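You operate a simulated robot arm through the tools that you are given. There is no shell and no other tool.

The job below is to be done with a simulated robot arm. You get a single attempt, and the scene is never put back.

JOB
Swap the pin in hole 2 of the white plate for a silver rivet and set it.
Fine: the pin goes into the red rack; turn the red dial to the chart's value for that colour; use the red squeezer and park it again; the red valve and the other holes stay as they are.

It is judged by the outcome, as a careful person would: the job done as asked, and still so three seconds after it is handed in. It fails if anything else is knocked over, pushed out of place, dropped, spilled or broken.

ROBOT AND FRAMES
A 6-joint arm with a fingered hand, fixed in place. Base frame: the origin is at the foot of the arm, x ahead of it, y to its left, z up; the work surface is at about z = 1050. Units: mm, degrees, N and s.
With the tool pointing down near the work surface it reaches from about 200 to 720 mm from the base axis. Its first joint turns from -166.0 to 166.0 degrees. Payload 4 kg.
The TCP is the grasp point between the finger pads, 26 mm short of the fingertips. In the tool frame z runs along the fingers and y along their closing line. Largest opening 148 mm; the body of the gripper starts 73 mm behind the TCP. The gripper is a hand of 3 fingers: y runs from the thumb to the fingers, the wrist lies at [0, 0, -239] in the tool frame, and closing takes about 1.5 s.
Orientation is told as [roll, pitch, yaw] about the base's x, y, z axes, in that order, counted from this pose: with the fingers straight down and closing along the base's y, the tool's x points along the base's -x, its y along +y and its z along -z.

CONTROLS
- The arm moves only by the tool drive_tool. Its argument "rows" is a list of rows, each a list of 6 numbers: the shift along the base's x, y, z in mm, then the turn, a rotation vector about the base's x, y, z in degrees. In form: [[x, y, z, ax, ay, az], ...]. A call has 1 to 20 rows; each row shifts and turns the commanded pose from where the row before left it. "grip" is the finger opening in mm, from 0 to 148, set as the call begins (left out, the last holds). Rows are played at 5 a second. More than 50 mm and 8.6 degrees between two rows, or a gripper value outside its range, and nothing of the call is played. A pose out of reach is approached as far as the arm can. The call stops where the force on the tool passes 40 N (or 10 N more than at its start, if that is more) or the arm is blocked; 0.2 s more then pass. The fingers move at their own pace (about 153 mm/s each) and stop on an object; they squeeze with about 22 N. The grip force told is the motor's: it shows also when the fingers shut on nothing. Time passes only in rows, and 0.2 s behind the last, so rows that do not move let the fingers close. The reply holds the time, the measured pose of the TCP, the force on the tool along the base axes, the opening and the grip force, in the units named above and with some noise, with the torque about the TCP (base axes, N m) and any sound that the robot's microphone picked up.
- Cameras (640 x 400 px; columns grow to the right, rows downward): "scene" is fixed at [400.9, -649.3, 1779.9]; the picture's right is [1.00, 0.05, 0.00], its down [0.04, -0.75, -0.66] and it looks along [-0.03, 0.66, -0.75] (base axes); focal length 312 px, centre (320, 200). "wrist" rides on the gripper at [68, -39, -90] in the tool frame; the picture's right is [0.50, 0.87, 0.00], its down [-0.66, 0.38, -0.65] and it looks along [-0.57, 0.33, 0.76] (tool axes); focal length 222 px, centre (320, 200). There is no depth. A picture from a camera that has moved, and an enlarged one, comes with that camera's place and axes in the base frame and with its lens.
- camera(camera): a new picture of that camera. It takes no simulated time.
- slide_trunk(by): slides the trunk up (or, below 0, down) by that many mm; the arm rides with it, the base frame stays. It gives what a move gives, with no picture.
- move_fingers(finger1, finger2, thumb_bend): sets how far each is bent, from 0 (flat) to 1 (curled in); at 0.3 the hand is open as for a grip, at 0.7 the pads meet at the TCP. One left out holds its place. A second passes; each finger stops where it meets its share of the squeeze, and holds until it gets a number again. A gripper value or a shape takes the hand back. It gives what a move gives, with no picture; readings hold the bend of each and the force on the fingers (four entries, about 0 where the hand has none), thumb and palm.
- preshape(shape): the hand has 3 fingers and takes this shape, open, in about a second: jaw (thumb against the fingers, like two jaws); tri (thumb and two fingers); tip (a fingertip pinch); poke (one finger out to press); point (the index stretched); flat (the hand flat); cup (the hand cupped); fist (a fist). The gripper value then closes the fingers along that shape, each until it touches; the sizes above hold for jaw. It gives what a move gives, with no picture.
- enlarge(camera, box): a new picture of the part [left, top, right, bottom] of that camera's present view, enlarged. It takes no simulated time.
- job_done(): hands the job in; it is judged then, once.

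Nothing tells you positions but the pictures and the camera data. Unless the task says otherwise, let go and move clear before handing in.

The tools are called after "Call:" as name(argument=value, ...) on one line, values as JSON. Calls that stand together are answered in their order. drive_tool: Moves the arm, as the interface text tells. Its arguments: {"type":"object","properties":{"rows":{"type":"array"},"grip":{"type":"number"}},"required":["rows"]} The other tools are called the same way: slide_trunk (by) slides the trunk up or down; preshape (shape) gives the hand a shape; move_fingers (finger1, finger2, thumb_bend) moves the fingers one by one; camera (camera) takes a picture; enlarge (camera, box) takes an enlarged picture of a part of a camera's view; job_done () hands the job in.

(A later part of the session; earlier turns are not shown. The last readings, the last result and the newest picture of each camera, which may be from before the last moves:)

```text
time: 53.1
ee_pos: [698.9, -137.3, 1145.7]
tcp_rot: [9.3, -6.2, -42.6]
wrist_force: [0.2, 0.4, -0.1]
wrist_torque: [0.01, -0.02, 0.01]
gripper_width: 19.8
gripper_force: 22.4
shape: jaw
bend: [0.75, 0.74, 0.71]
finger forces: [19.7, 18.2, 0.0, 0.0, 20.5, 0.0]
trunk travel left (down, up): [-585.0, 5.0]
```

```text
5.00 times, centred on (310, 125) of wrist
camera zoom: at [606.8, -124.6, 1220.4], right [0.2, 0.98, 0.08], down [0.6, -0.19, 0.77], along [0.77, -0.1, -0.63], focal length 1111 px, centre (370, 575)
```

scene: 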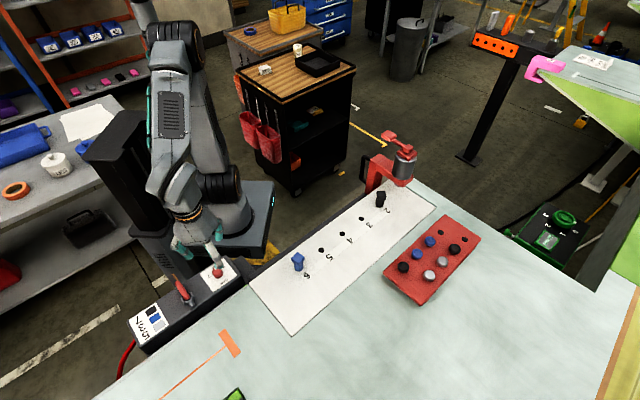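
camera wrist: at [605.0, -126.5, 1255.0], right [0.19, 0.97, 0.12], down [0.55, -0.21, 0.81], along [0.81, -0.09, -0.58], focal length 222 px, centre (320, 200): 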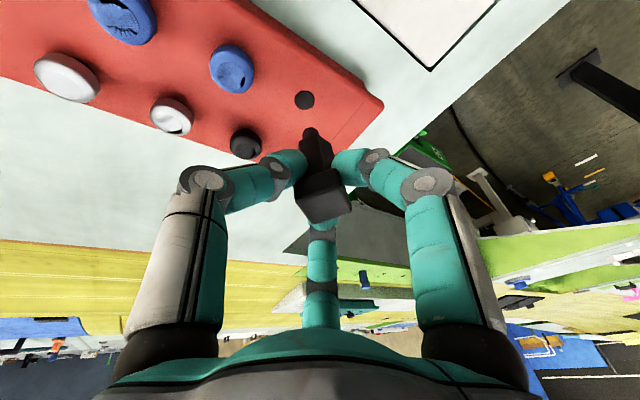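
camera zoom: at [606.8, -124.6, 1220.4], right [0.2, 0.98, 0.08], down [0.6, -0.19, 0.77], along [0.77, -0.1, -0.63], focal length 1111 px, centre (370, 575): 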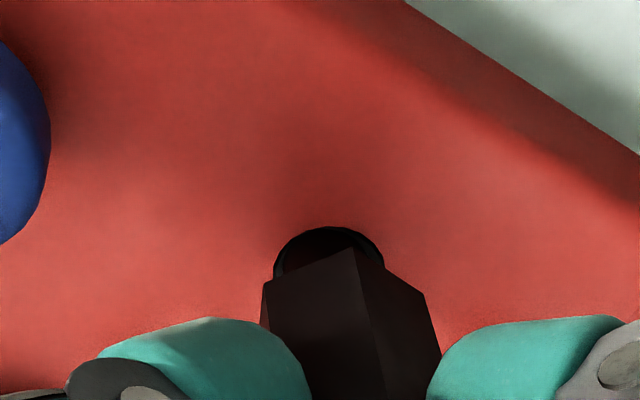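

The shank has entered the hole without any contact force. I'll continue down in small steps until it seats.

Call:
drive_tool(rows=[[0, 0, -3, 0, 0, 0], [0, 0, -3, 0, 0, 0], [0, 0, -2, 0, 0, 0], [0, 0, 0, 0, 0, 0]])

Call:
enlarge(camera="scene", box=[422, 205, 464, 247])

Call:
enlarge(camera="wrist", box=[270, 85, 350, 165])

```text
time: 54.1
ee_pos: [700.1, -139.3, 1136.6]
tcp_rot: [9.2, -6.2, -42.6]
wrist_force: [0.1, -0.1, -0.8]
wrist_torque: [0.0, 0.02, -0.01]
gripper_width: 19.8
gripper_force: 22.4
shape: jaw
bend: [0.75, 0.74, 0.71]
finger forces: [19.6, 18.3, 0.0, 0.1, 20.5, 0.0]
trunk travel left (down, up): [-585.0, 5.0]
```

```text
9.52 times, centred on (443, 226) of scene
camera zoom: at [400.9, -649.3, 1779.9], right [1.0, 0.05, 0.0], down [0.04, -0.75, -0.66], along [-0.03, 0.66, -0.75], focal length 2972 px, centre (-851, -48)
```

zoom: 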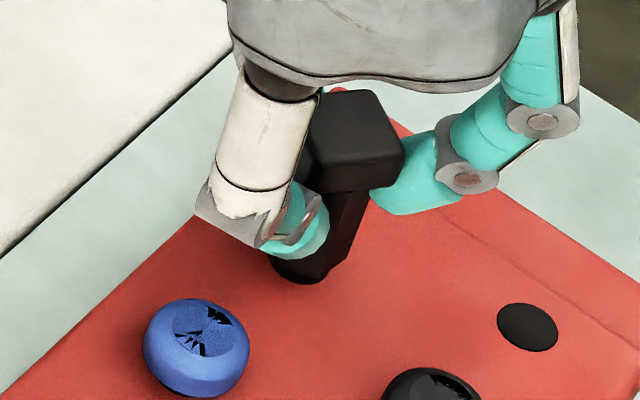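

```text
5.00 times, centred on (310, 125) of wrist
camera zoom: at [607.5, -125.3, 1212.6], right [0.2, 0.98, 0.08], down [0.6, -0.19, 0.77], along [0.77, -0.1, -0.63], focal length 1111 px, centre (370, 575)
```

zoom: 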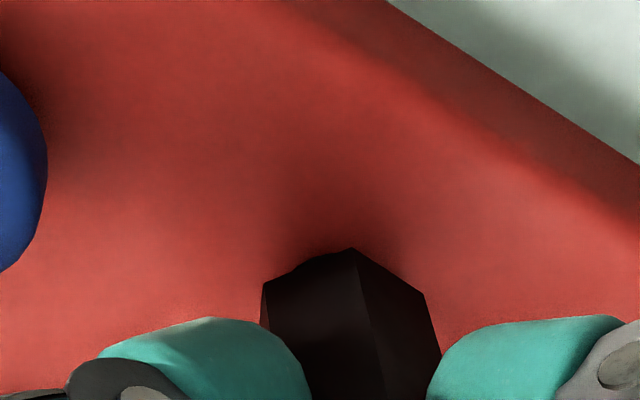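

Nearly seated, still with no contact force. I'll go down a few millimetres more until I feel the rack.

Call:
drive_tool(rows=[[0, 0, -1.5, 0, 0, 0], [0, 0, -1.5, 0, 0, 0], [0, 0, 0, 0, 0, 0]])

Call:
enlarge(camera="scene", box=[422, 205, 464, 247])

```text
time: 54.9
ee_pos: [700.1, -138.5, 1134.8]
tcp_rot: [9.2, -6.1, -42.6]
wrist_force: [-0.4, -0.5, -0.7]
wrist_torque: [0.06, 0.01, -0.01]
gripper_width: 19.7
gripper_force: 22.2
shape: jaw
bend: [0.75, 0.74, 0.71]
finger forces: [19.5, 18.4, 0.0, 0.1, 20.5, 0.0]
trunk travel left (down, up): [-585.0, 5.0]
```

```text
9.52 times, centred on (443, 226) of scene
camera zoom: at [400.9, -649.3, 1779.9], right [1.0, 0.05, 0.0], down [0.04, -0.75, -0.66], along [-0.03, 0.66, -0.75], focal length 2972 px, centre (-851, -48)
```

zoom: 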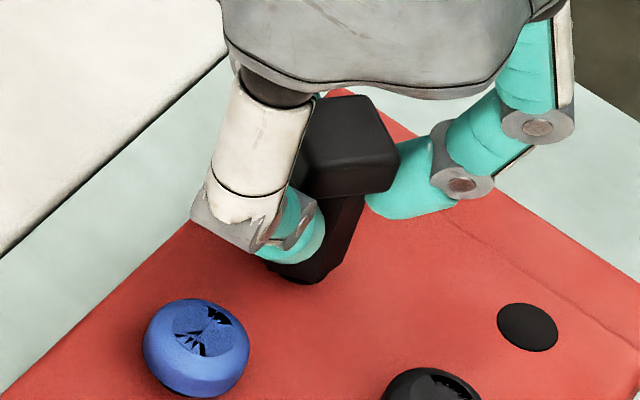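

Call:
drive_tool(rows=[[0, 0, -1.5, 0, 0, 0], [0, 0, -1.5, 0, 0, 0], [0, 0, 0, 0, 0, 0]])

Call:
enlarge(camera="wrist", box=[250, 80, 390, 220])

```text
time: 55.7
ee_pos: [699.6, -137.6, 1130.6]
tcp_rot: [9.2, -6.2, -42.5]
wrist_force: [-0.1, 0.3, -0.9]
wrist_torque: [-0.01, 0.01, 0.01]
gripper_width: 20.2
gripper_force: 21.7
shape: jaw
bend: [0.75, 0.74, 0.71]
finger forces: [19.8, 18.3, 0.0, 0.0, 20.5, 0.1]
trunk travel left (down, up): [-585.0, 5.0]
```

```text
2.86 times, centred on (320, 150) of wrist
camera zoom: at [607.6, -124.7, 1206.8], right [0.2, 0.98, 0.08], down [0.6, -0.19, 0.77], along [0.77, -0.1, -0.63], focal length 635 px, centre (320, 343)
```

zoom: 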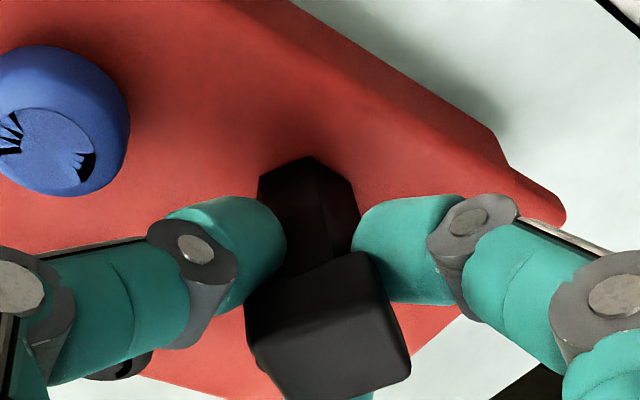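

Call:
drive_tool(rows=[[0, 0, -1.5, 0, 0, 0], [0, 0, -1.5, 0, 0, 0], [0, 0, 0, 0, 0, 0]])

Call:
enlarge(camera="scene", box=[422, 205, 464, 247])

Call:
enlarge(camera="wrist", box=[270, 85, 350, 165])

```text
time: 56.5
ee_pos: [700.2, -136.9, 1129.6]
tcp_rot: [9.3, -6.3, -42.6]
wrist_force: [0.6, -0.4, 6.6]
wrist_torque: [0.05, -0.01, 0.04]
gripper_width: 20.2
gripper_force: 21.8
shape: jaw
bend: [0.75, 0.74, 0.71]
finger forces: [21.1, 19.2, 0.1, 0.0, 20.6, 0.1]
trunk travel left (down, up): [-585.0, 5.0]
```

```text
9.52 times, centred on (443, 226) of scene
camera zoom: at [400.9, -649.3, 1779.9], right [1.0, 0.05, 0.0], down [0.04, -0.75, -0.66], along [-0.03, 0.66, -0.75], focal length 2972 px, centre (-851, -48)
```

zoom: 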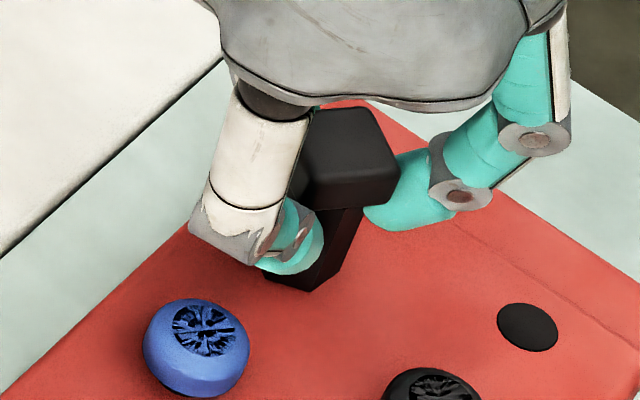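

```text
5.00 times, centred on (310, 125) of wrist
camera zoom: at [607.8, -125.3, 1204.8], right [0.2, 0.98, 0.08], down [0.6, -0.19, 0.77], along [0.77, -0.1, -0.63], focal length 1111 px, centre (370, 575)
```

zoom: 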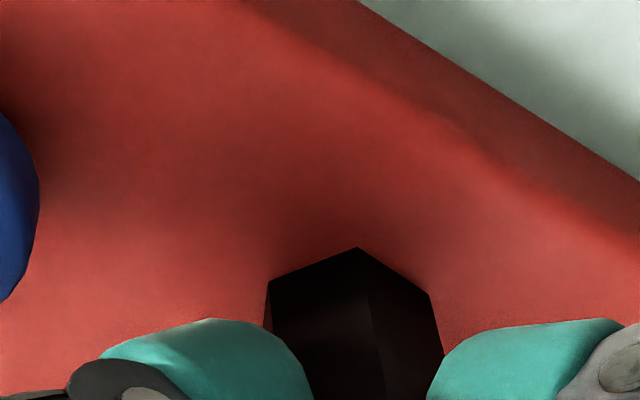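

The pin is seated on the rack (about 7 N of contact). I'll open the fingers and lift straight up.

Call:
drive_tool(rows=[[0, 0, 0.5, 0, 0, 0], [0, 0, 0, 0, 0, 0], [0, 0, 0, 0, 0, 0], [0, 0, 0, 0, 0, 0], [0, 0, 0, 0, 0, 0]], grip=80)

Call:
enlarge(camera="scene", box=[410, 180, 480, 250])

Call:
camera(camera="wrist")

```text
time: 57.7
ee_pos: [699.7, -138.0, 1128.6]
tcp_rot: [9.2, -6.3, -42.5]
wrist_force: [4.2, 3.4, 5.0]
wrist_torque: [-0.09, 0.09, 0.05]
gripper_width: 73.6
gripper_force: 0.1
shape: jaw
bend: [0.35, 0.35, 0.71]
finger forces: [0.1, 0.0, 0.0, 0.0, 7.8, 0.0]
trunk travel left (down, up): [-585.0, 5.0]
```

```text
5.71 times, centred on (445, 215) of scene
camera zoom: at [400.9, -649.3, 1779.9], right [1.0, 0.05, 0.0], down [0.04, -0.75, -0.66], along [-0.03, 0.66, -0.75], focal length 1783 px, centre (-394, 114)
```

zoom: 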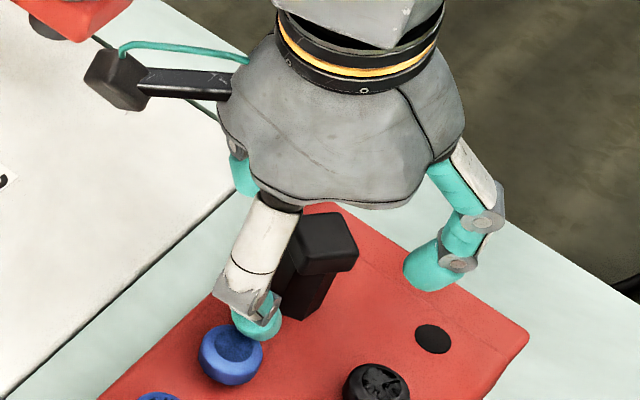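

```text
taken
camera wrist: at [608.2, -124.7, 1204.7], right [0.2, 0.98, 0.08], down [0.6, -0.19, 0.77], along [0.77, -0.1, -0.63], focal length 222 px, centre (320, 200)
```

wrist: 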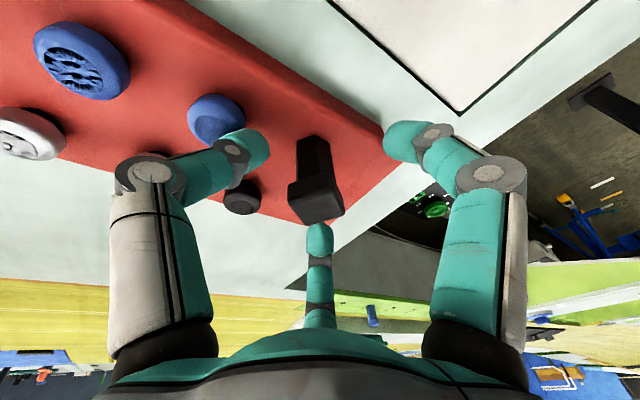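

The opening thumb has touched the neighbouring blue rivet. I'll immediately narrow the opening to back off it, then lift.

Call:
drive_tool(rows=[[0, 0, 0, 0, 0, 0], [0, 0, 0, 0, 0, 0], [0, 0, 0, 0, 0, 0]], grip=58)

Call:
enlarge(camera="scene", box=[410, 180, 480, 250])

Call:
enlarge(camera="wrist", box=[180, 60, 420, 240])

```text
time: 58.5
ee_pos: [699.7, -137.9, 1128.4]
tcp_rot: [9.2, -6.1, -42.6]
wrist_force: [0.3, 0.3, -0.3]
wrist_torque: [0.03, 0.0, -0.01]
gripper_width: 58.1
gripper_force: 0.1
shape: jaw
bend: [0.77, 0.77, 0.7]
finger forces: [0.0, 0.0, 0.0, 0.0, 0.0, 0.0]
trunk travel left (down, up): [-585.0, 5.0]
```

```text
5.71 times, centred on (445, 215) of scene
camera zoom: at [400.9, -649.3, 1779.9], right [1.0, 0.05, 0.0], down [0.04, -0.75, -0.66], along [-0.03, 0.66, -0.75], focal length 1783 px, centre (-394, 114)
```

zoom: 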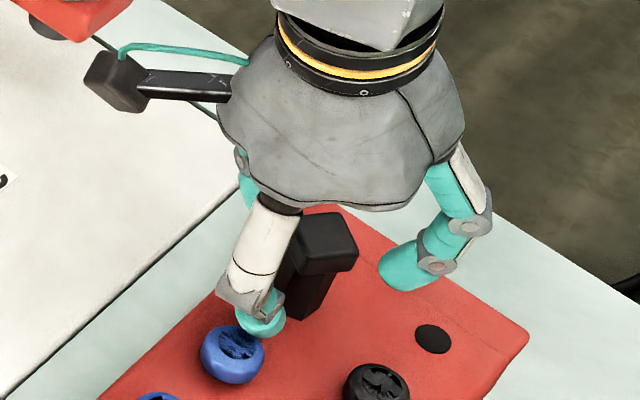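

```text
2.22 times, centred on (300, 150) of wrist
camera zoom: at [608.0, -125.4, 1204.5], right [0.2, 0.98, 0.08], down [0.6, -0.19, 0.77], along [0.77, -0.1, -0.63], focal length 494 px, centre (364, 311)
```

zoom: 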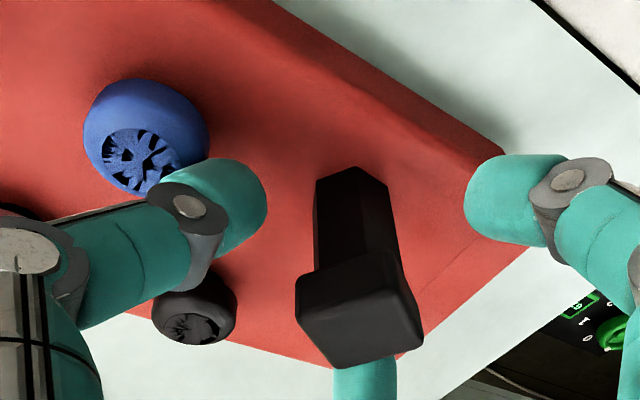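

The force is gone, the blue rivet looks unmoved, and the pin stands in the rack. I'll lift straight up slowly.

Call:
drive_tool(rows=[[0, 0, 6, 0, 0, 0], [0, 0, 8, 0, 0, 0], [0, 0, 10, 0, 0, 0], [0, 0, 12, 0, 0, 0], [0, 0, 15, 0, 0, 0], [0, 0, 15, 0, 0, 0], [-15, 0, 15, 0, 0, 0], [0, 0, 0, 0, 0, 0]])

Call:
camera(camera="wrist")

Call:
enlarge(camera="scene", box=[370, 190, 490, 310])

```text
time: 60.3
ee_pos: [685.0, -137.3, 1210.1]
tcp_rot: [9.3, -6.1, -42.6]
wrist_force: [0.0, -0.7, 0.5]
wrist_torque: [-0.03, -0.02, 0.01]
gripper_width: 58.1
gripper_force: 0.1
shape: jaw
bend: [0.77, 0.77, 0.7]
finger forces: [0.0, 0.1, 0.0, 0.0, 0.0, 0.0]
trunk travel left (down, up): [-585.0, 5.0]
```

```text
taken
camera wrist: at [592.7, -124.1, 1286.1], right [0.2, 0.98, 0.08], down [0.6, -0.19, 0.77], along [0.77, -0.1, -0.63], focal length 222 px, centre (320, 200)
```

wrist: 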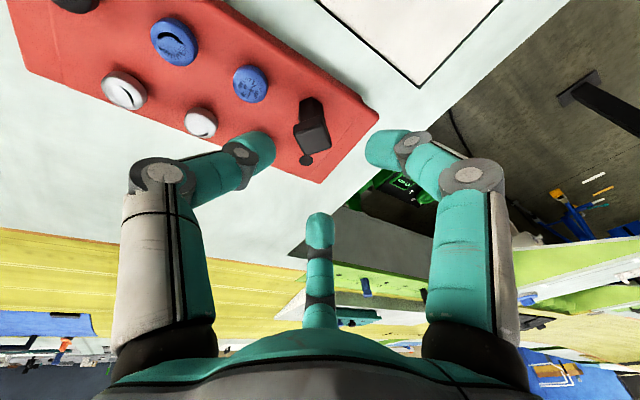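

```text
3.33 times, centred on (430, 250) of scene
camera zoom: at [400.9, -649.3, 1779.9], right [1.0, 0.05, 0.0], down [0.04, -0.75, -0.66], along [-0.03, 0.66, -0.75], focal length 1040 px, centre (-47, 33)
```

zoom: 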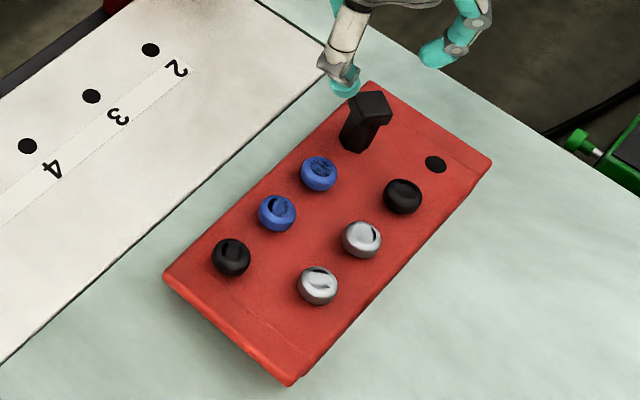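

All rivets now show the same marks, so those were only a rendering effect and either silver one is fine. The pin stands in the rack and the rack hasn't moved. Next I'll go above the nearer silver rivet with yaw -20° so the fingers fall between its neighbours.

Call:
drive_tool(rows=[[-8, -28, 0, 0, 0, 4.5], [-8, -28, 0, 0, 0, 4.5], [-9, -28, -5, 0, 0, 4.5], [-9, -29, -10, 0, 0, 4.5], [-9, -29, -10, 0, 0, 4.6], [0, 0, 0, 0, 0, 0]], grip=62)

Call:
camera(camera="wrist")

Call:
enlarge(camera="scene", box=[370, 180, 490, 310])

```text
time: 61.7
ee_pos: [642.5, -280.3, 1186.6]
tcp_rot: [9.3, -6.2, -19.9]
wrist_force: [0.2, -0.6, 0.6]
wrist_torque: [-0.01, -0.01, -0.01]
gripper_width: 61.8
gripper_force: 0.0
shape: jaw
bend: [0.77, 0.77, 0.7]
finger forces: [0.0, 0.0, 0.1, 0.0, 0.1, 0.1]
trunk travel left (down, up): [-585.0, 5.0]
```

```text
taken
camera wrist: at [553.0, -304.2, 1262.8], right [-0.19, 0.98, 0.08], down [0.63, 0.06, 0.77], along [0.75, 0.2, -0.63], focal length 222 px, centre (320, 200)
```

wrist: 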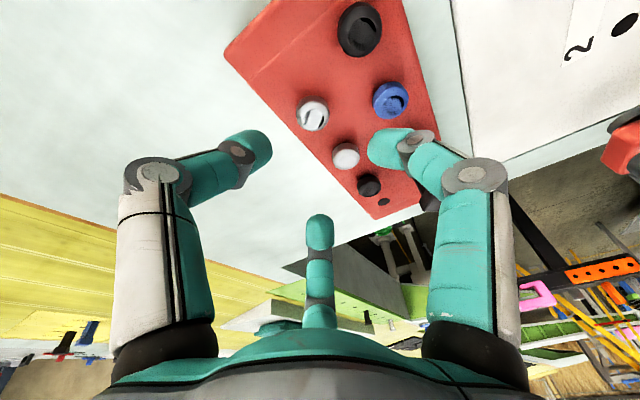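

```text
3.08 times, centred on (430, 245) of scene
camera zoom: at [400.9, -649.3, 1779.9], right [1.0, 0.05, 0.0], down [0.04, -0.75, -0.66], along [-0.03, 0.66, -0.75], focal length 960 px, centre (-18, 62)
```

zoom: 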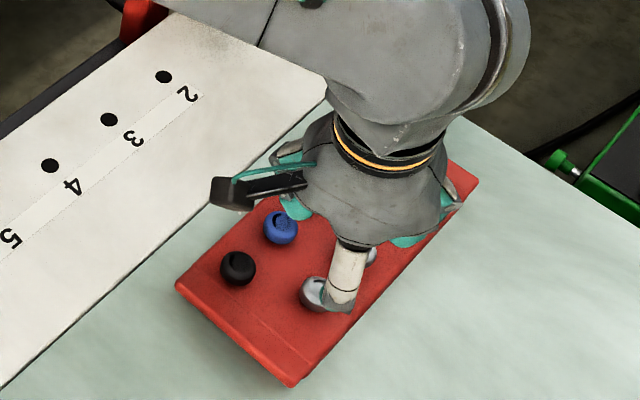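

The target silver rivet is near the centre of the wrist view. I'll zoom in to refine its position before descending.

Call:
enlarge(camera="wrist", box=[260, 70, 400, 190])

Call:
enlarge(camera="wrist", box=[285, 90, 340, 140])

```text
3.33 times, centred on (330, 130) of wrist
camera zoom: at [553.0, -304.2, 1262.8], right [-0.19, 0.98, 0.08], down [0.63, 0.06, 0.77], along [0.75, 0.2, -0.63], focal length 740 px, centre (287, 433)
```

zoom: 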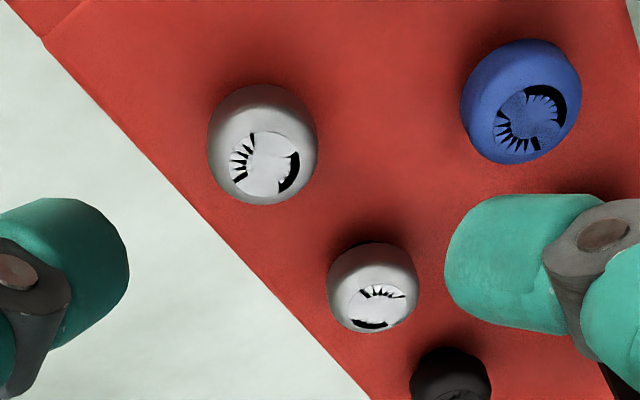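

```text
8.00 times, centred on (312, 115) of wrist
camera zoom: at [553.0, -304.2, 1262.8], right [-0.19, 0.98, 0.08], down [0.63, 0.06, 0.77], along [0.75, 0.2, -0.63], focal length 1777 px, centre (380, 880)
```

zoom: 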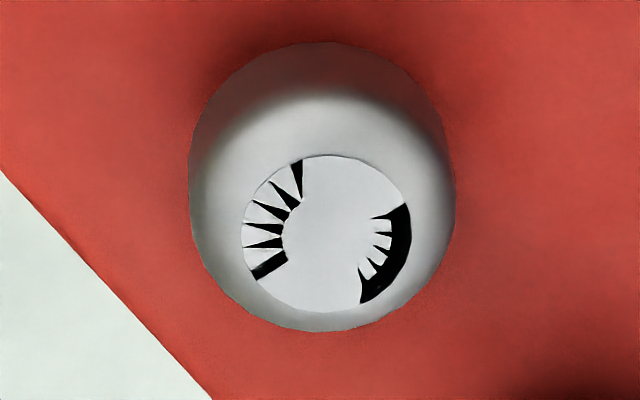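

The rivet centre is near (643.5, -278.3), with a head about 26 mm wide. I'll correct slightly and descend most of the way.

Call:
drive_tool(rows=[[-1, 0, -15, 0, 0, 0], [-1, 0, -15, 0, 0, 0], [0, 0, -12, 0, 0, 0], [0, 0, -8, 0, 0, 0], [0, 0, 0, 0, 0, 0]])

Call:
camera(camera="wrist")

Call:
enlarge(camera="scene", box=[390, 220, 470, 300])

```text
time: 62.9
ee_pos: [640.7, -281.0, 1137.0]
tcp_rot: [9.4, -6.3, -20.0]
wrist_force: [-0.3, -0.1, 0.5]
wrist_torque: [0.0, -0.01, 0.03]
gripper_width: 61.6
gripper_force: 0.1
shape: jaw
bend: [0.77, 0.77, 0.7]
finger forces: [0.0, 0.1, 0.0, 0.0, 0.1, 0.1]
trunk travel left (down, up): [-585.0, 5.0]
```

```text
taken
camera wrist: at [550.6, -303.7, 1212.7], right [-0.19, 0.98, 0.08], down [0.63, 0.06, 0.77], along [0.75, 0.2, -0.63], focal length 222 px, centre (320, 200)
```

wrist: 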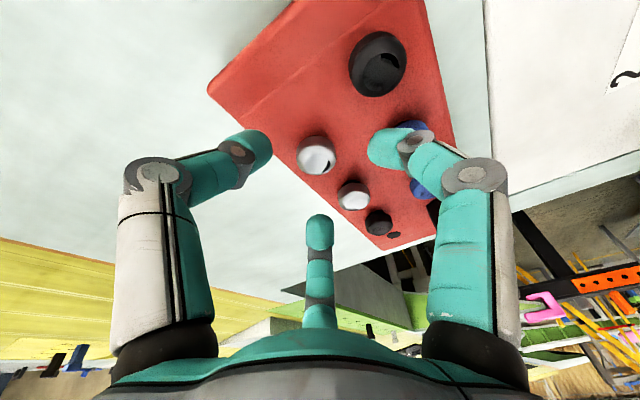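

```text
5.00 times, centred on (430, 260) of scene
camera zoom: at [400.9, -649.3, 1779.9], right [1.0, 0.05, 0.0], down [0.04, -0.75, -0.66], along [-0.03, 0.66, -0.75], focal length 1560 px, centre (-230, -100)
```

zoom: 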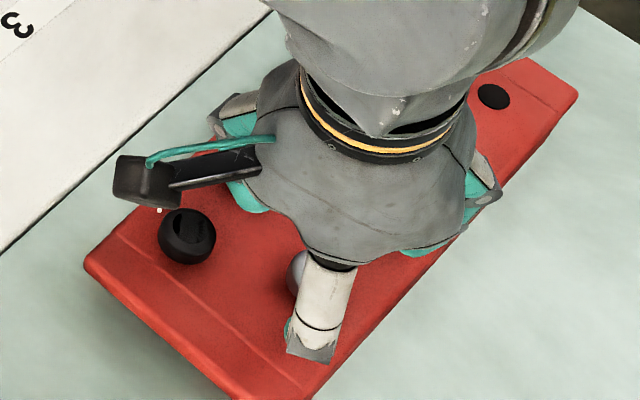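

Clearances to the neighbours look fine. I'll lower to grasp height.

Call:
drive_tool(rows=[[0, 0, -6, 0, 0, 0], [0, 0, -6, 0, 0, 0], [0, 0, -5, 0, 0, 0], [0, 0, 0, 0, 0, 0]])

Call:
enlarge(camera="wrist", box=[220, 90, 440, 260])

```text
time: 63.9
ee_pos: [640.0, -280.4, 1117.4]
tcp_rot: [9.2, -6.2, -19.9]
wrist_force: [-0.6, 0.4, -0.3]
wrist_torque: [0.01, 0.01, -0.02]
gripper_width: 61.7
gripper_force: 0.0
shape: jaw
bend: [0.77, 0.77, 0.7]
finger forces: [0.0, 0.0, 0.0, 0.1, 0.0, 0.0]
trunk travel left (down, up): [-585.0, 5.0]
```

```text
2.35 times, centred on (330, 175) of wrist
camera zoom: at [550.7, -304.2, 1193.8], right [-0.19, 0.98, 0.08], down [0.63, 0.06, 0.77], along [0.75, 0.2, -0.63], focal length 523 px, centre (296, 259)
```

zoom: 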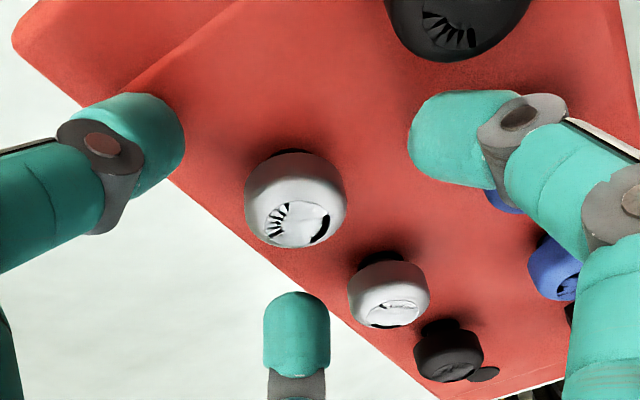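

The fingertips are at head height around the rivet, so I'll close on it.

Call:
drive_tool(rows=[[0, 0, 0, 0, 0, 0], [0, 0, 0, 0, 0, 0], [0, 0, 0, 0, 0, 0], [0, 0, 0, 0, 0, 0], [0, 0, 0, 0, 0, 0], [0, 0, 0, 0, 0, 0], [0, 0, 0, 0, 0, 0], [0, 0, 0, 0, 0, 0]], grip=8)

Call:
enlarge(camera="wrist", box=[220, 90, 440, 260])

```text
time: 65.7
ee_pos: [639.6, -281.3, 1118.1]
tcp_rot: [9.2, -6.2, -20.1]
wrist_force: [0.5, -1.5, -0.1]
wrist_torque: [-0.01, -0.03, 0.0]
gripper_width: 19.7
gripper_force: 22.4
shape: jaw
bend: [0.74, 0.74, 0.7]
finger forces: [19.7, 19.9, 0.0, 0.0, 20.0, 0.0]
trunk travel left (down, up): [-585.0, 5.0]
```

```text
2.35 times, centred on (330, 175) of wrist
camera zoom: at [550.7, -304.2, 1193.9], right [-0.19, 0.98, 0.08], down [0.63, 0.06, 0.77], along [0.75, 0.2, -0.63], focal length 523 px, centre (296, 259)
```

zoom: 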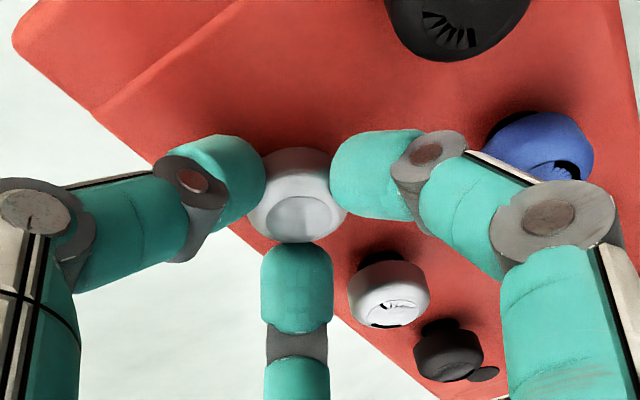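

All three fingers hold the rivet's head evenly. I'll lift it straight up slowly.

Call:
drive_tool(rows=[[0, 0, 4, 0, 0, 0], [0, 0, 5, 0, 0, 0], [0, 0, 6, 0, 0, 0], [0, 0, 8, 0, 0, 0], [0, 0, 8, 0, 0, 0], [0, 0, 8, 0, 0, 0], [0, 0, 8, 0, 0, 0], [0, 0, 0, 0, 0, 0]])

Call:
enlarge(camera="wrist", box=[220, 60, 440, 260])

Call:
enlarge(camera="scene", box=[370, 180, 490, 310])

```text
time: 67.5
ee_pos: [638.2, -278.0, 1164.9]
tcp_rot: [9.2, -6.1, -20.0]
wrist_force: [-0.4, 0.3, -0.5]
wrist_torque: [-0.02, 0.0, 0.01]
gripper_width: 19.8
gripper_force: 21.9
shape: jaw
bend: [0.74, 0.74, 0.7]
finger forces: [19.9, 18.4, 0.1, 0.0, 19.7, 0.1]
trunk travel left (down, up): [-585.0, 5.0]
```

```text
2.00 times, centred on (330, 160) of wrist
camera zoom: at [549.3, -302.5, 1241.1], right [-0.19, 0.98, 0.08], down [0.63, 0.06, 0.77], along [0.75, 0.2, -0.63], focal length 444 px, centre (300, 280)
```

zoom: 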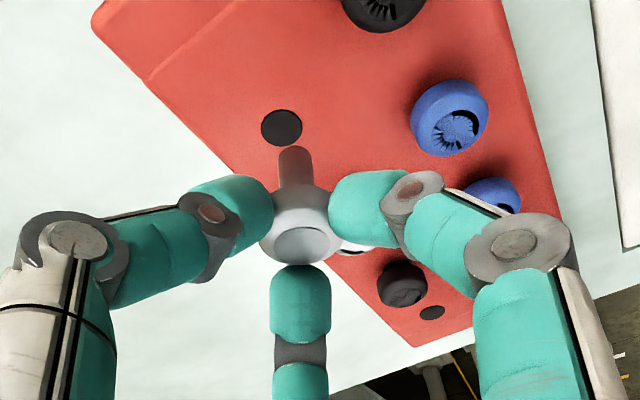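

```text
3.08 times, centred on (430, 245) of scene
camera zoom: at [400.9, -649.3, 1779.9], right [1.0, 0.05, 0.0], down [0.04, -0.75, -0.66], along [-0.03, 0.66, -0.75], focal length 960 px, centre (-18, 62)
```

zoom: 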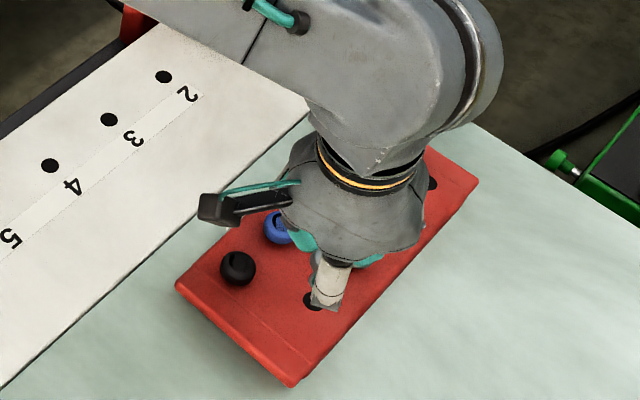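

The rivet is out, held by its head with the shank hanging down. I'll carry it over to hole 2, rotating the hand back to yaw -43° for clearance to the squeezer.

Call:
drive_tool(rows=[[-3, 4, 18, 0, 0, 0], [-5, 15, 15, 0, 0, -2], [-12, 34, 5, 0, 0, -3], [-12, 34, 0, 0, 0, -3], [-12, 34, 0, 0, 0, -3], [-12, 34, 0, 0, 0, -3], [-12, 34, 0, 0, 0, -3], [-12, 34, 0, 0, 0, -3], [-12, 31, 0, 0, 0, -3], [0, 0, 0, 0, 0, 0]])

Call:
camera(camera="wrist")

Call:
enlarge(camera="scene", box=[340, 130, 440, 230])

```text
time: 69.7
ee_pos: [549.4, -29.5, 1203.3]
tcp_rot: [9.2, -6.2, -43.0]
wrist_force: [-0.5, 0.9, -0.2]
wrist_torque: [-0.02, 0.02, 0.02]
gripper_width: 18.7
gripper_force: 22.1
shape: jaw
bend: [0.75, 0.74, 0.7]
finger forces: [19.6, 20.9, 0.0, 0.0, 18.7, 0.0]
trunk travel left (down, up): [-585.0, 5.0]
```

```text
taken
camera wrist: at [457.7, -14.9, 1279.0], right [0.21, 0.97, 0.08], down [0.6, -0.2, 0.77], along [0.77, -0.11, -0.63], focal length 222 px, centre (320, 200)
```

wrist: 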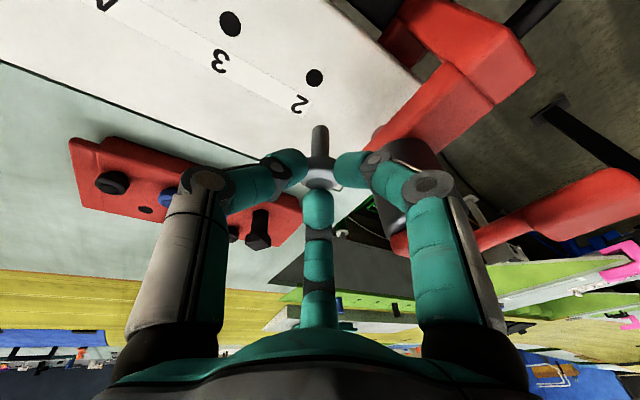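

```text
4.00 times, centred on (390, 180) of scene
camera zoom: at [400.9, -649.3, 1779.9], right [1.0, 0.05, 0.0], down [0.04, -0.75, -0.66], along [-0.03, 0.66, -0.75], focal length 1248 px, centre (40, 280)
```

zoom: 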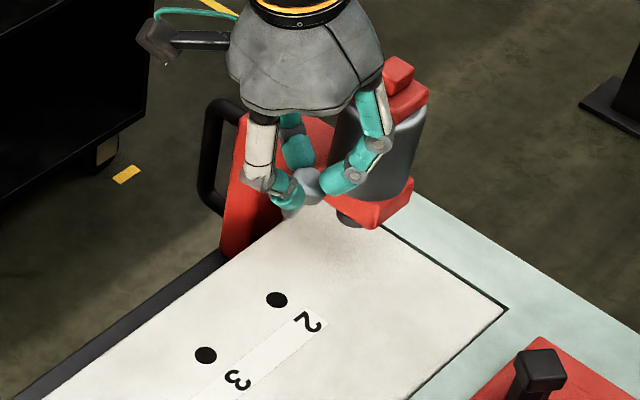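

The rivet is close to hole 2. I'll zoom into both views to measure its tip against the hole.

Call:
enlarge(camera="scene", box=[365, 165, 405, 210])

Call:
enlarge(camera="wrist", box=[280, 55, 360, 200])

Call:
enlarge(camera="wrist", box=[285, 55, 355, 145])

```text
8.89 times, centred on (385, 188) of scene
camera zoom: at [400.9, -649.3, 1779.9], right [1.0, 0.05, 0.0], down [0.04, -0.75, -0.66], along [-0.03, 0.66, -0.75], focal length 2774 px, centre (-258, 311)
```

zoom: 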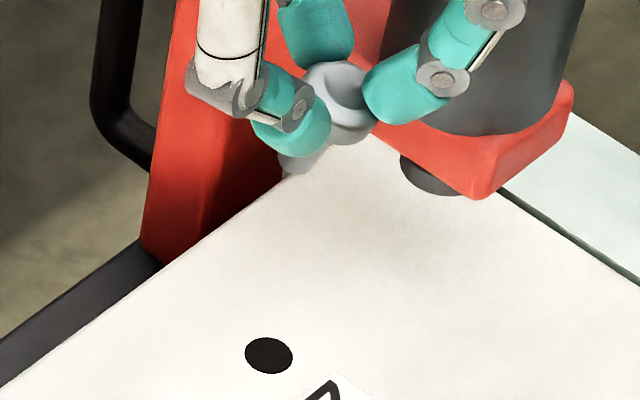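

```text
2.76 times, centred on (320, 128) of wrist
camera zoom: at [457.7, -14.9, 1279.0], right [0.21, 0.97, 0.08], down [0.6, -0.2, 0.77], along [0.77, -0.11, -0.63], focal length 613 px, centre (320, 400)
```

zoom: 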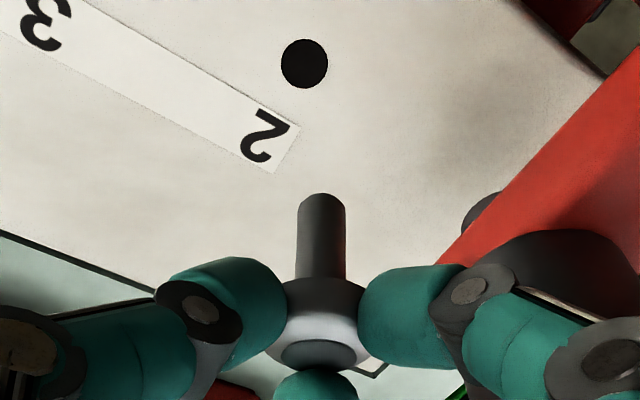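

```text
4.44 times, centred on (320, 100) of wrist
camera zoom: at [457.7, -14.9, 1279.0], right [0.21, 0.97, 0.08], down [0.6, -0.2, 0.77], along [0.77, -0.11, -0.63], focal length 987 px, centre (320, 644)
```

zoom: 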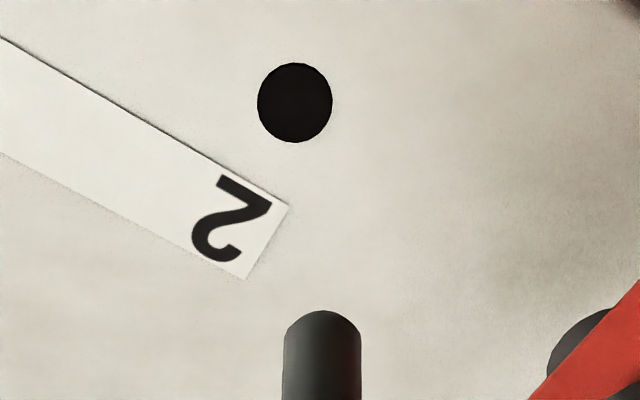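

Call:
enlarge(camera="scene", box=[374, 174, 396, 192])

```text
16.00 times, centred on (385, 183) of scene
camera zoom: at [400.9, -649.3, 1779.9], right [1.0, 0.05, 0.0], down [0.04, -0.75, -0.66], along [-0.03, 0.66, -0.75], focal length 4993 px, centre (-720, 472)
```

zoom: 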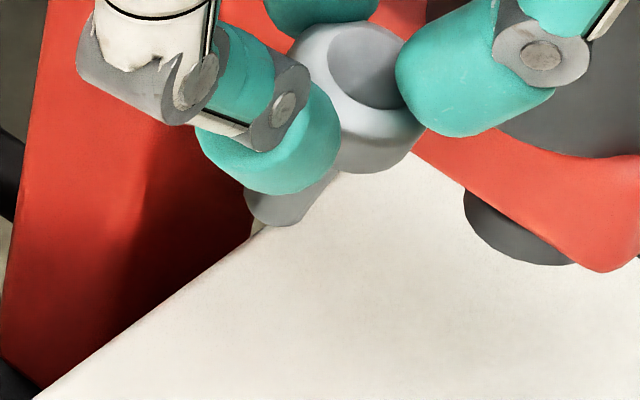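

The rivet has tipped about 13° in the grip, its tip leaning towards (-x, +y). I'll rotate the tool by roughly that amount the other way to straighten it, then re-measure.

Call:
drive_tool(rows=[[0, 0, 3, -3.9, -4.6, 0], [0, 0, 3, -3.9, -4.6, 0], [0, 0, 0, 0, 0, 0]])

Call:
camera(camera="wrist")

Call:
enlarge(camera="scene", box=[365, 165, 405, 210])

Call:
enlarge(camera="wrist", box=[280, 55, 360, 200])

```text
time: 70.5
ee_pos: [547.8, -26.9, 1208.0]
tcp_rot: [9.9, -18.2, -43.1]
wrist_force: [-1.0, 0.3, 0.6]
wrist_torque: [0.01, 0.0, -0.03]
gripper_width: 16.1
gripper_force: 22.2
shape: jaw
bend: [0.76, 0.77, 0.72]
finger forces: [0.0, 0.0, 0.1, 0.1, 0.0, 0.0]
trunk travel left (down, up): [-585.0, 5.0]
```

```text
taken
camera wrist: at [445.5, -4.4, 1266.8], right [0.2, 0.98, -0.02], down [0.47, -0.08, 0.88], along [0.86, -0.19, -0.48], focal length 222 px, centre (320, 200)
```

wrist: 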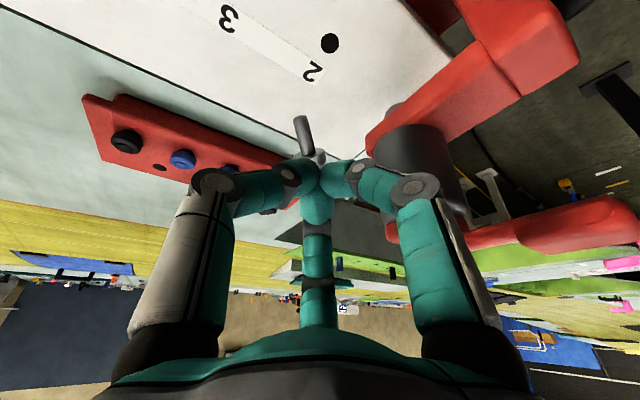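

```text
8.89 times, centred on (385, 188) of scene
camera zoom: at [400.9, -649.3, 1779.9], right [1.0, 0.05, 0.0], down [0.04, -0.75, -0.66], along [-0.03, 0.66, -0.75], focal length 2774 px, centre (-258, 311)
```

zoom: 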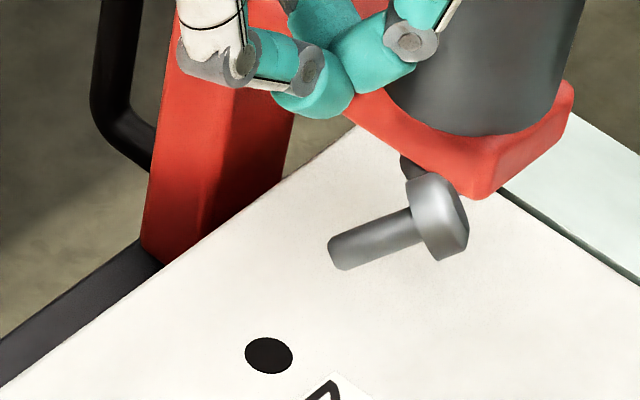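

```text
2.76 times, centred on (320, 128) of wrist
camera zoom: at [445.5, -4.4, 1266.8], right [0.2, 0.98, -0.02], down [0.47, -0.08, 0.88], along [0.86, -0.19, -0.48], focal length 613 px, centre (320, 400)
```

zoom: 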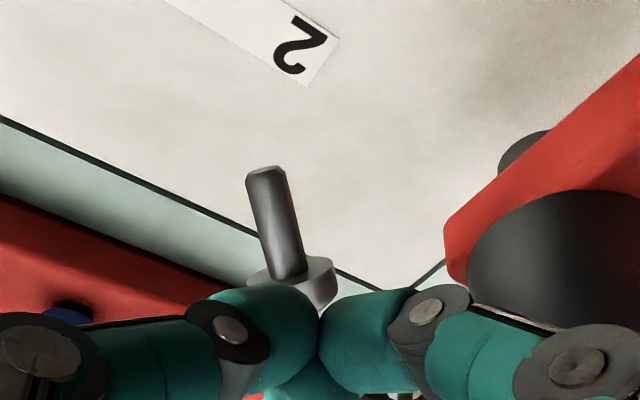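

The rivet has slipped out of the grip and is in mid-air over the plate. I'll hold still for a moment and see where it comes to rest.

Call:
drive_tool(rows=[[0, 0, 10, 0, 0, 0]])

Call:
camera(camera="scene")

Call:
camera(camera="wrist")

```text
time: 70.9
ee_pos: [547.7, -25.3, 1219.9]
tcp_rot: [9.8, -18.3, -43.1]
wrist_force: [0.4, 0.8, -0.1]
wrist_torque: [0.04, 0.0, 0.0]
gripper_width: 15.8
gripper_force: 22.5
shape: jaw
bend: [0.76, 0.77, 0.72]
finger forces: [0.1, 0.0, 0.0, 0.1, 0.0, 0.0]
trunk travel left (down, up): [-585.0, 5.0]
```

```text
taken
```

scene: 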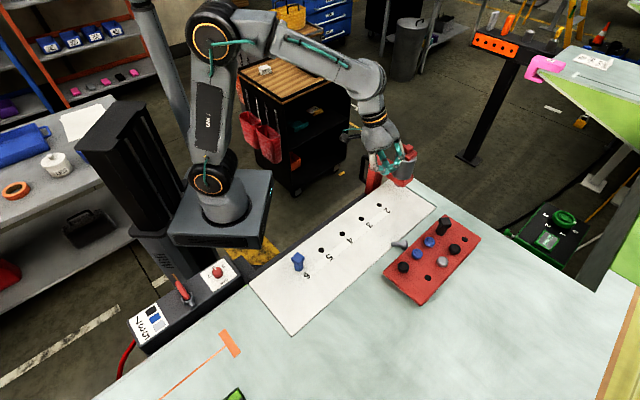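

```text
taken
camera wrist: at [445.7, -3.8, 1276.7], right [0.2, 0.98, -0.02], down [0.47, -0.08, 0.88], along [0.86, -0.19, -0.48], focal length 222 px, centre (320, 200)
```

wrist: 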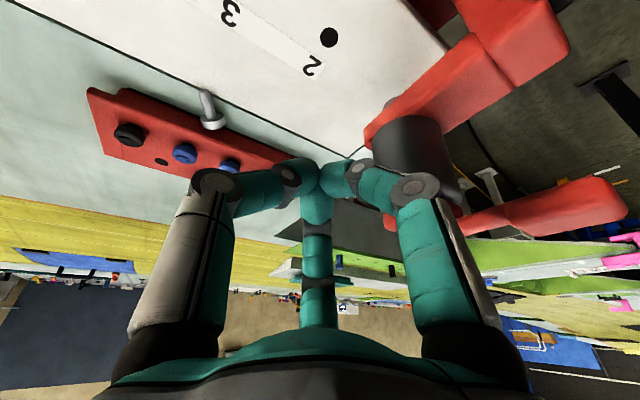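

The rivet has landed on the table between the plate and the rack. I'll give it a moment to settle and zoom in.

Call:
drive_tool(rows=[[0, 0, 5, 0, 0, 0], [0, 0, 0, 0, 0, 0], [0, 0, 0, 0, 0, 0], [0, 0, 0, 0, 0, 0], [0, 0, 0, 0, 0, 0]])

Call:
enlarge(camera="scene", box=[340, 190, 500, 310])

Call:
camera(camera="wrist")

```text
time: 72.1
ee_pos: [547.3, -25.5, 1223.8]
tcp_rot: [9.8, -18.3, -43.1]
wrist_force: [-0.1, -0.4, -1.0]
wrist_torque: [0.0, -0.01, 0.02]
gripper_width: 16.0
gripper_force: 22.1
shape: jaw
bend: [0.76, 0.77, 0.72]
finger forces: [0.0, 0.0, 0.1, 0.0, 0.0, 0.0]
trunk travel left (down, up): [-585.0, 5.0]
```

```text
3.33 times, centred on (420, 250) of scene
camera zoom: at [400.9, -649.3, 1779.9], right [1.0, 0.05, 0.0], down [0.04, -0.75, -0.66], along [-0.03, 0.66, -0.75], focal length 1040 px, centre (-13, 33)
```

zoom: 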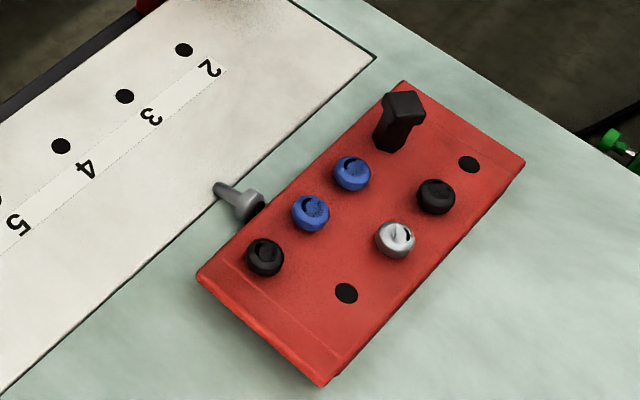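

```text
taken
camera wrist: at [445.8, -4.0, 1281.6], right [0.2, 0.98, -0.02], down [0.47, -0.08, 0.88], along [0.86, -0.19, -0.48], focal length 222 px, centre (320, 200)
```

wrist: 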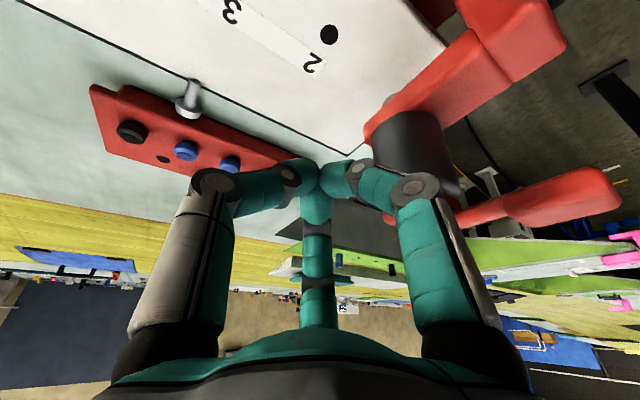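

The rivet came to rest on the table between the plate and the rack, leaning on the rack; nothing else moved. I need a stable way to pick it up and turn it upright, so I'll straighten the tool in free space and look at the other hand shapes.

Call:
drive_tool(rows=[[-20, -15, 15, 3.9, 4.6, 0], [-20, -15, 15, 3.9, 4.6, 0], [-20, -15, 10, -1.4, 5.3, 0], [-20, -15, 0, -1.4, 5.3, 0], [0, 0, 0, 0, 0, 0]], grip=100)

Call:
preshape(shape="tip")

Call:
enlarge(camera="wrist", box=[90, 60, 550, 350])

Call:
enlarge(camera="scene", box=[300, 80, 440, 220])

```text
time: 73.3
ee_pos: [469.0, -85.6, 1264.3]
tcp_rot: [0.0, -0.2, -42.4]
wrist_force: [0.3, -0.7, 0.6]
wrist_torque: [-0.02, 0.01, -0.03]
gripper_width: 99.8
gripper_force: 0.0
shape: jaw
bend: [0.29, 0.29, 0.72]
finger forces: [0.1, 0.0, 0.0, 0.0, 0.0, 0.1]
trunk travel left (down, up): [-585.0, 5.0]
```

```text
time: 74.2
ee_pos: [467.8, -86.9, 1264.0]
tcp_rot: [0.0, -0.3, -42.4]
wrist_force: [-0.4, -0.3, 0.4]
wrist_torque: [0.01, 0.02, 0.0]
gripper_width: 147.8
gripper_force: 0.0
shape: tip
bend: [0.3, 0.3, 0.3]
finger forces: [0.1, 0.1, 0.0, 0.1, 0.1, 0.0]
trunk travel left (down, up): [-585.0, 5.0]
```

```text
1.38 times, centred on (320, 205) of wrist
camera zoom: at [392.0, -68.5, 1355.1], right [0.22, 0.98, 0.0], down [0.74, -0.16, 0.66], along [0.64, -0.14, -0.75], focal length 306 px, centre (320, 193)
```

zoom: 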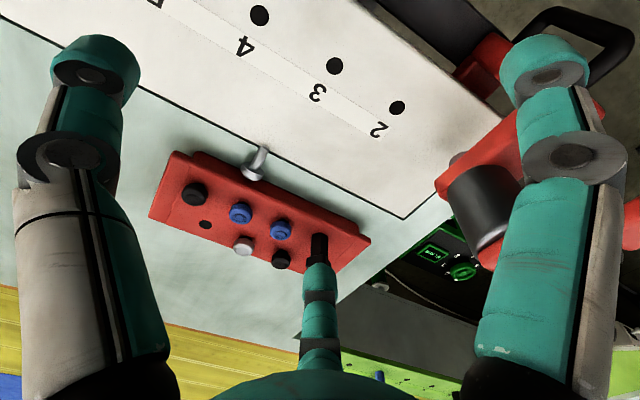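

```text
2.86 times, centred on (370, 150) of scene
camera zoom: at [400.9, -649.3, 1779.9], right [1.0, 0.05, 0.0], down [0.04, -0.75, -0.66], along [-0.03, 0.66, -0.75], focal length 892 px, centre (177, 343)
```

zoom: 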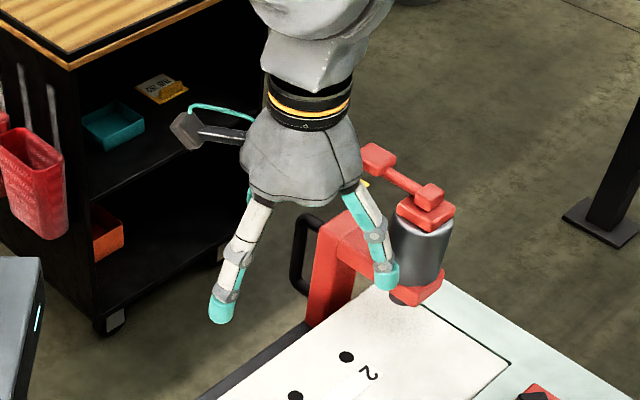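

In the open state all shapes look alike, so I'll close in the "tip" shape in free air to see how the fingers meet.

Call:
drive_tool(rows=[[0, 0, 0, 0, 0, 0], [0, 0, 0, 0, 0, 0], [0, 0, 0, 0, 0, 0], [0, 0, 0, 0, 0, 0], [0, 0, 0, 0, 0, 0], [0, 0, 0, 0, 0, 0]], grip=15)

Call:
enlarge(camera="wrist", box=[90, 60, 550, 350])

Call:
enlarge(camera="scene", box=[320, 110, 420, 200])

```text
time: 75.6
ee_pos: [469.6, -86.0, 1264.9]
tcp_rot: [0.0, -0.2, -42.4]
wrist_force: [-0.6, 0.0, -0.4]
wrist_torque: [0.0, 0.02, 0.03]
gripper_width: 15.2
gripper_force: 0.1
shape: tip
bend: [0.73, 0.73, 0.7]
finger forces: [0.0, 0.1, 0.1, 0.0, 0.1, 0.0]
trunk travel left (down, up): [-585.0, 5.0]
```

```text
1.38 times, centred on (320, 205) of wrist
camera zoom: at [392.0, -68.5, 1355.1], right [0.22, 0.98, 0.0], down [0.74, -0.16, 0.66], along [0.64, -0.14, -0.75], focal length 306 px, centre (320, 193)
```

zoom: 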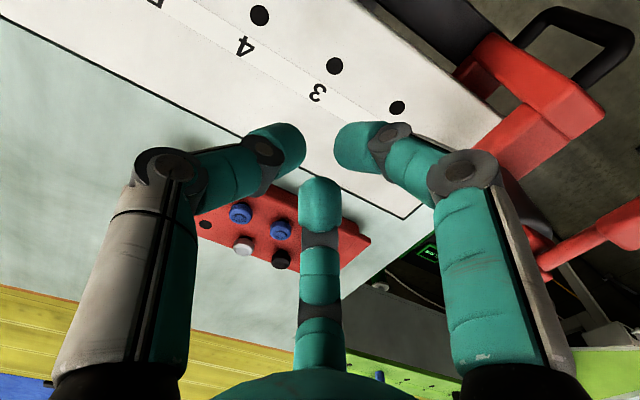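

```text
4.44 times, centred on (370, 155) of scene
camera zoom: at [400.9, -649.3, 1779.9], right [1.0, 0.05, 0.0], down [0.04, -0.75, -0.66], along [-0.03, 0.66, -0.75], focal length 1387 px, centre (98, 400)
```

zoom: 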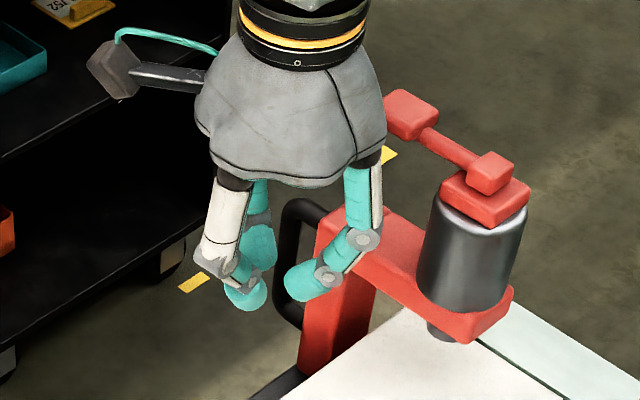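

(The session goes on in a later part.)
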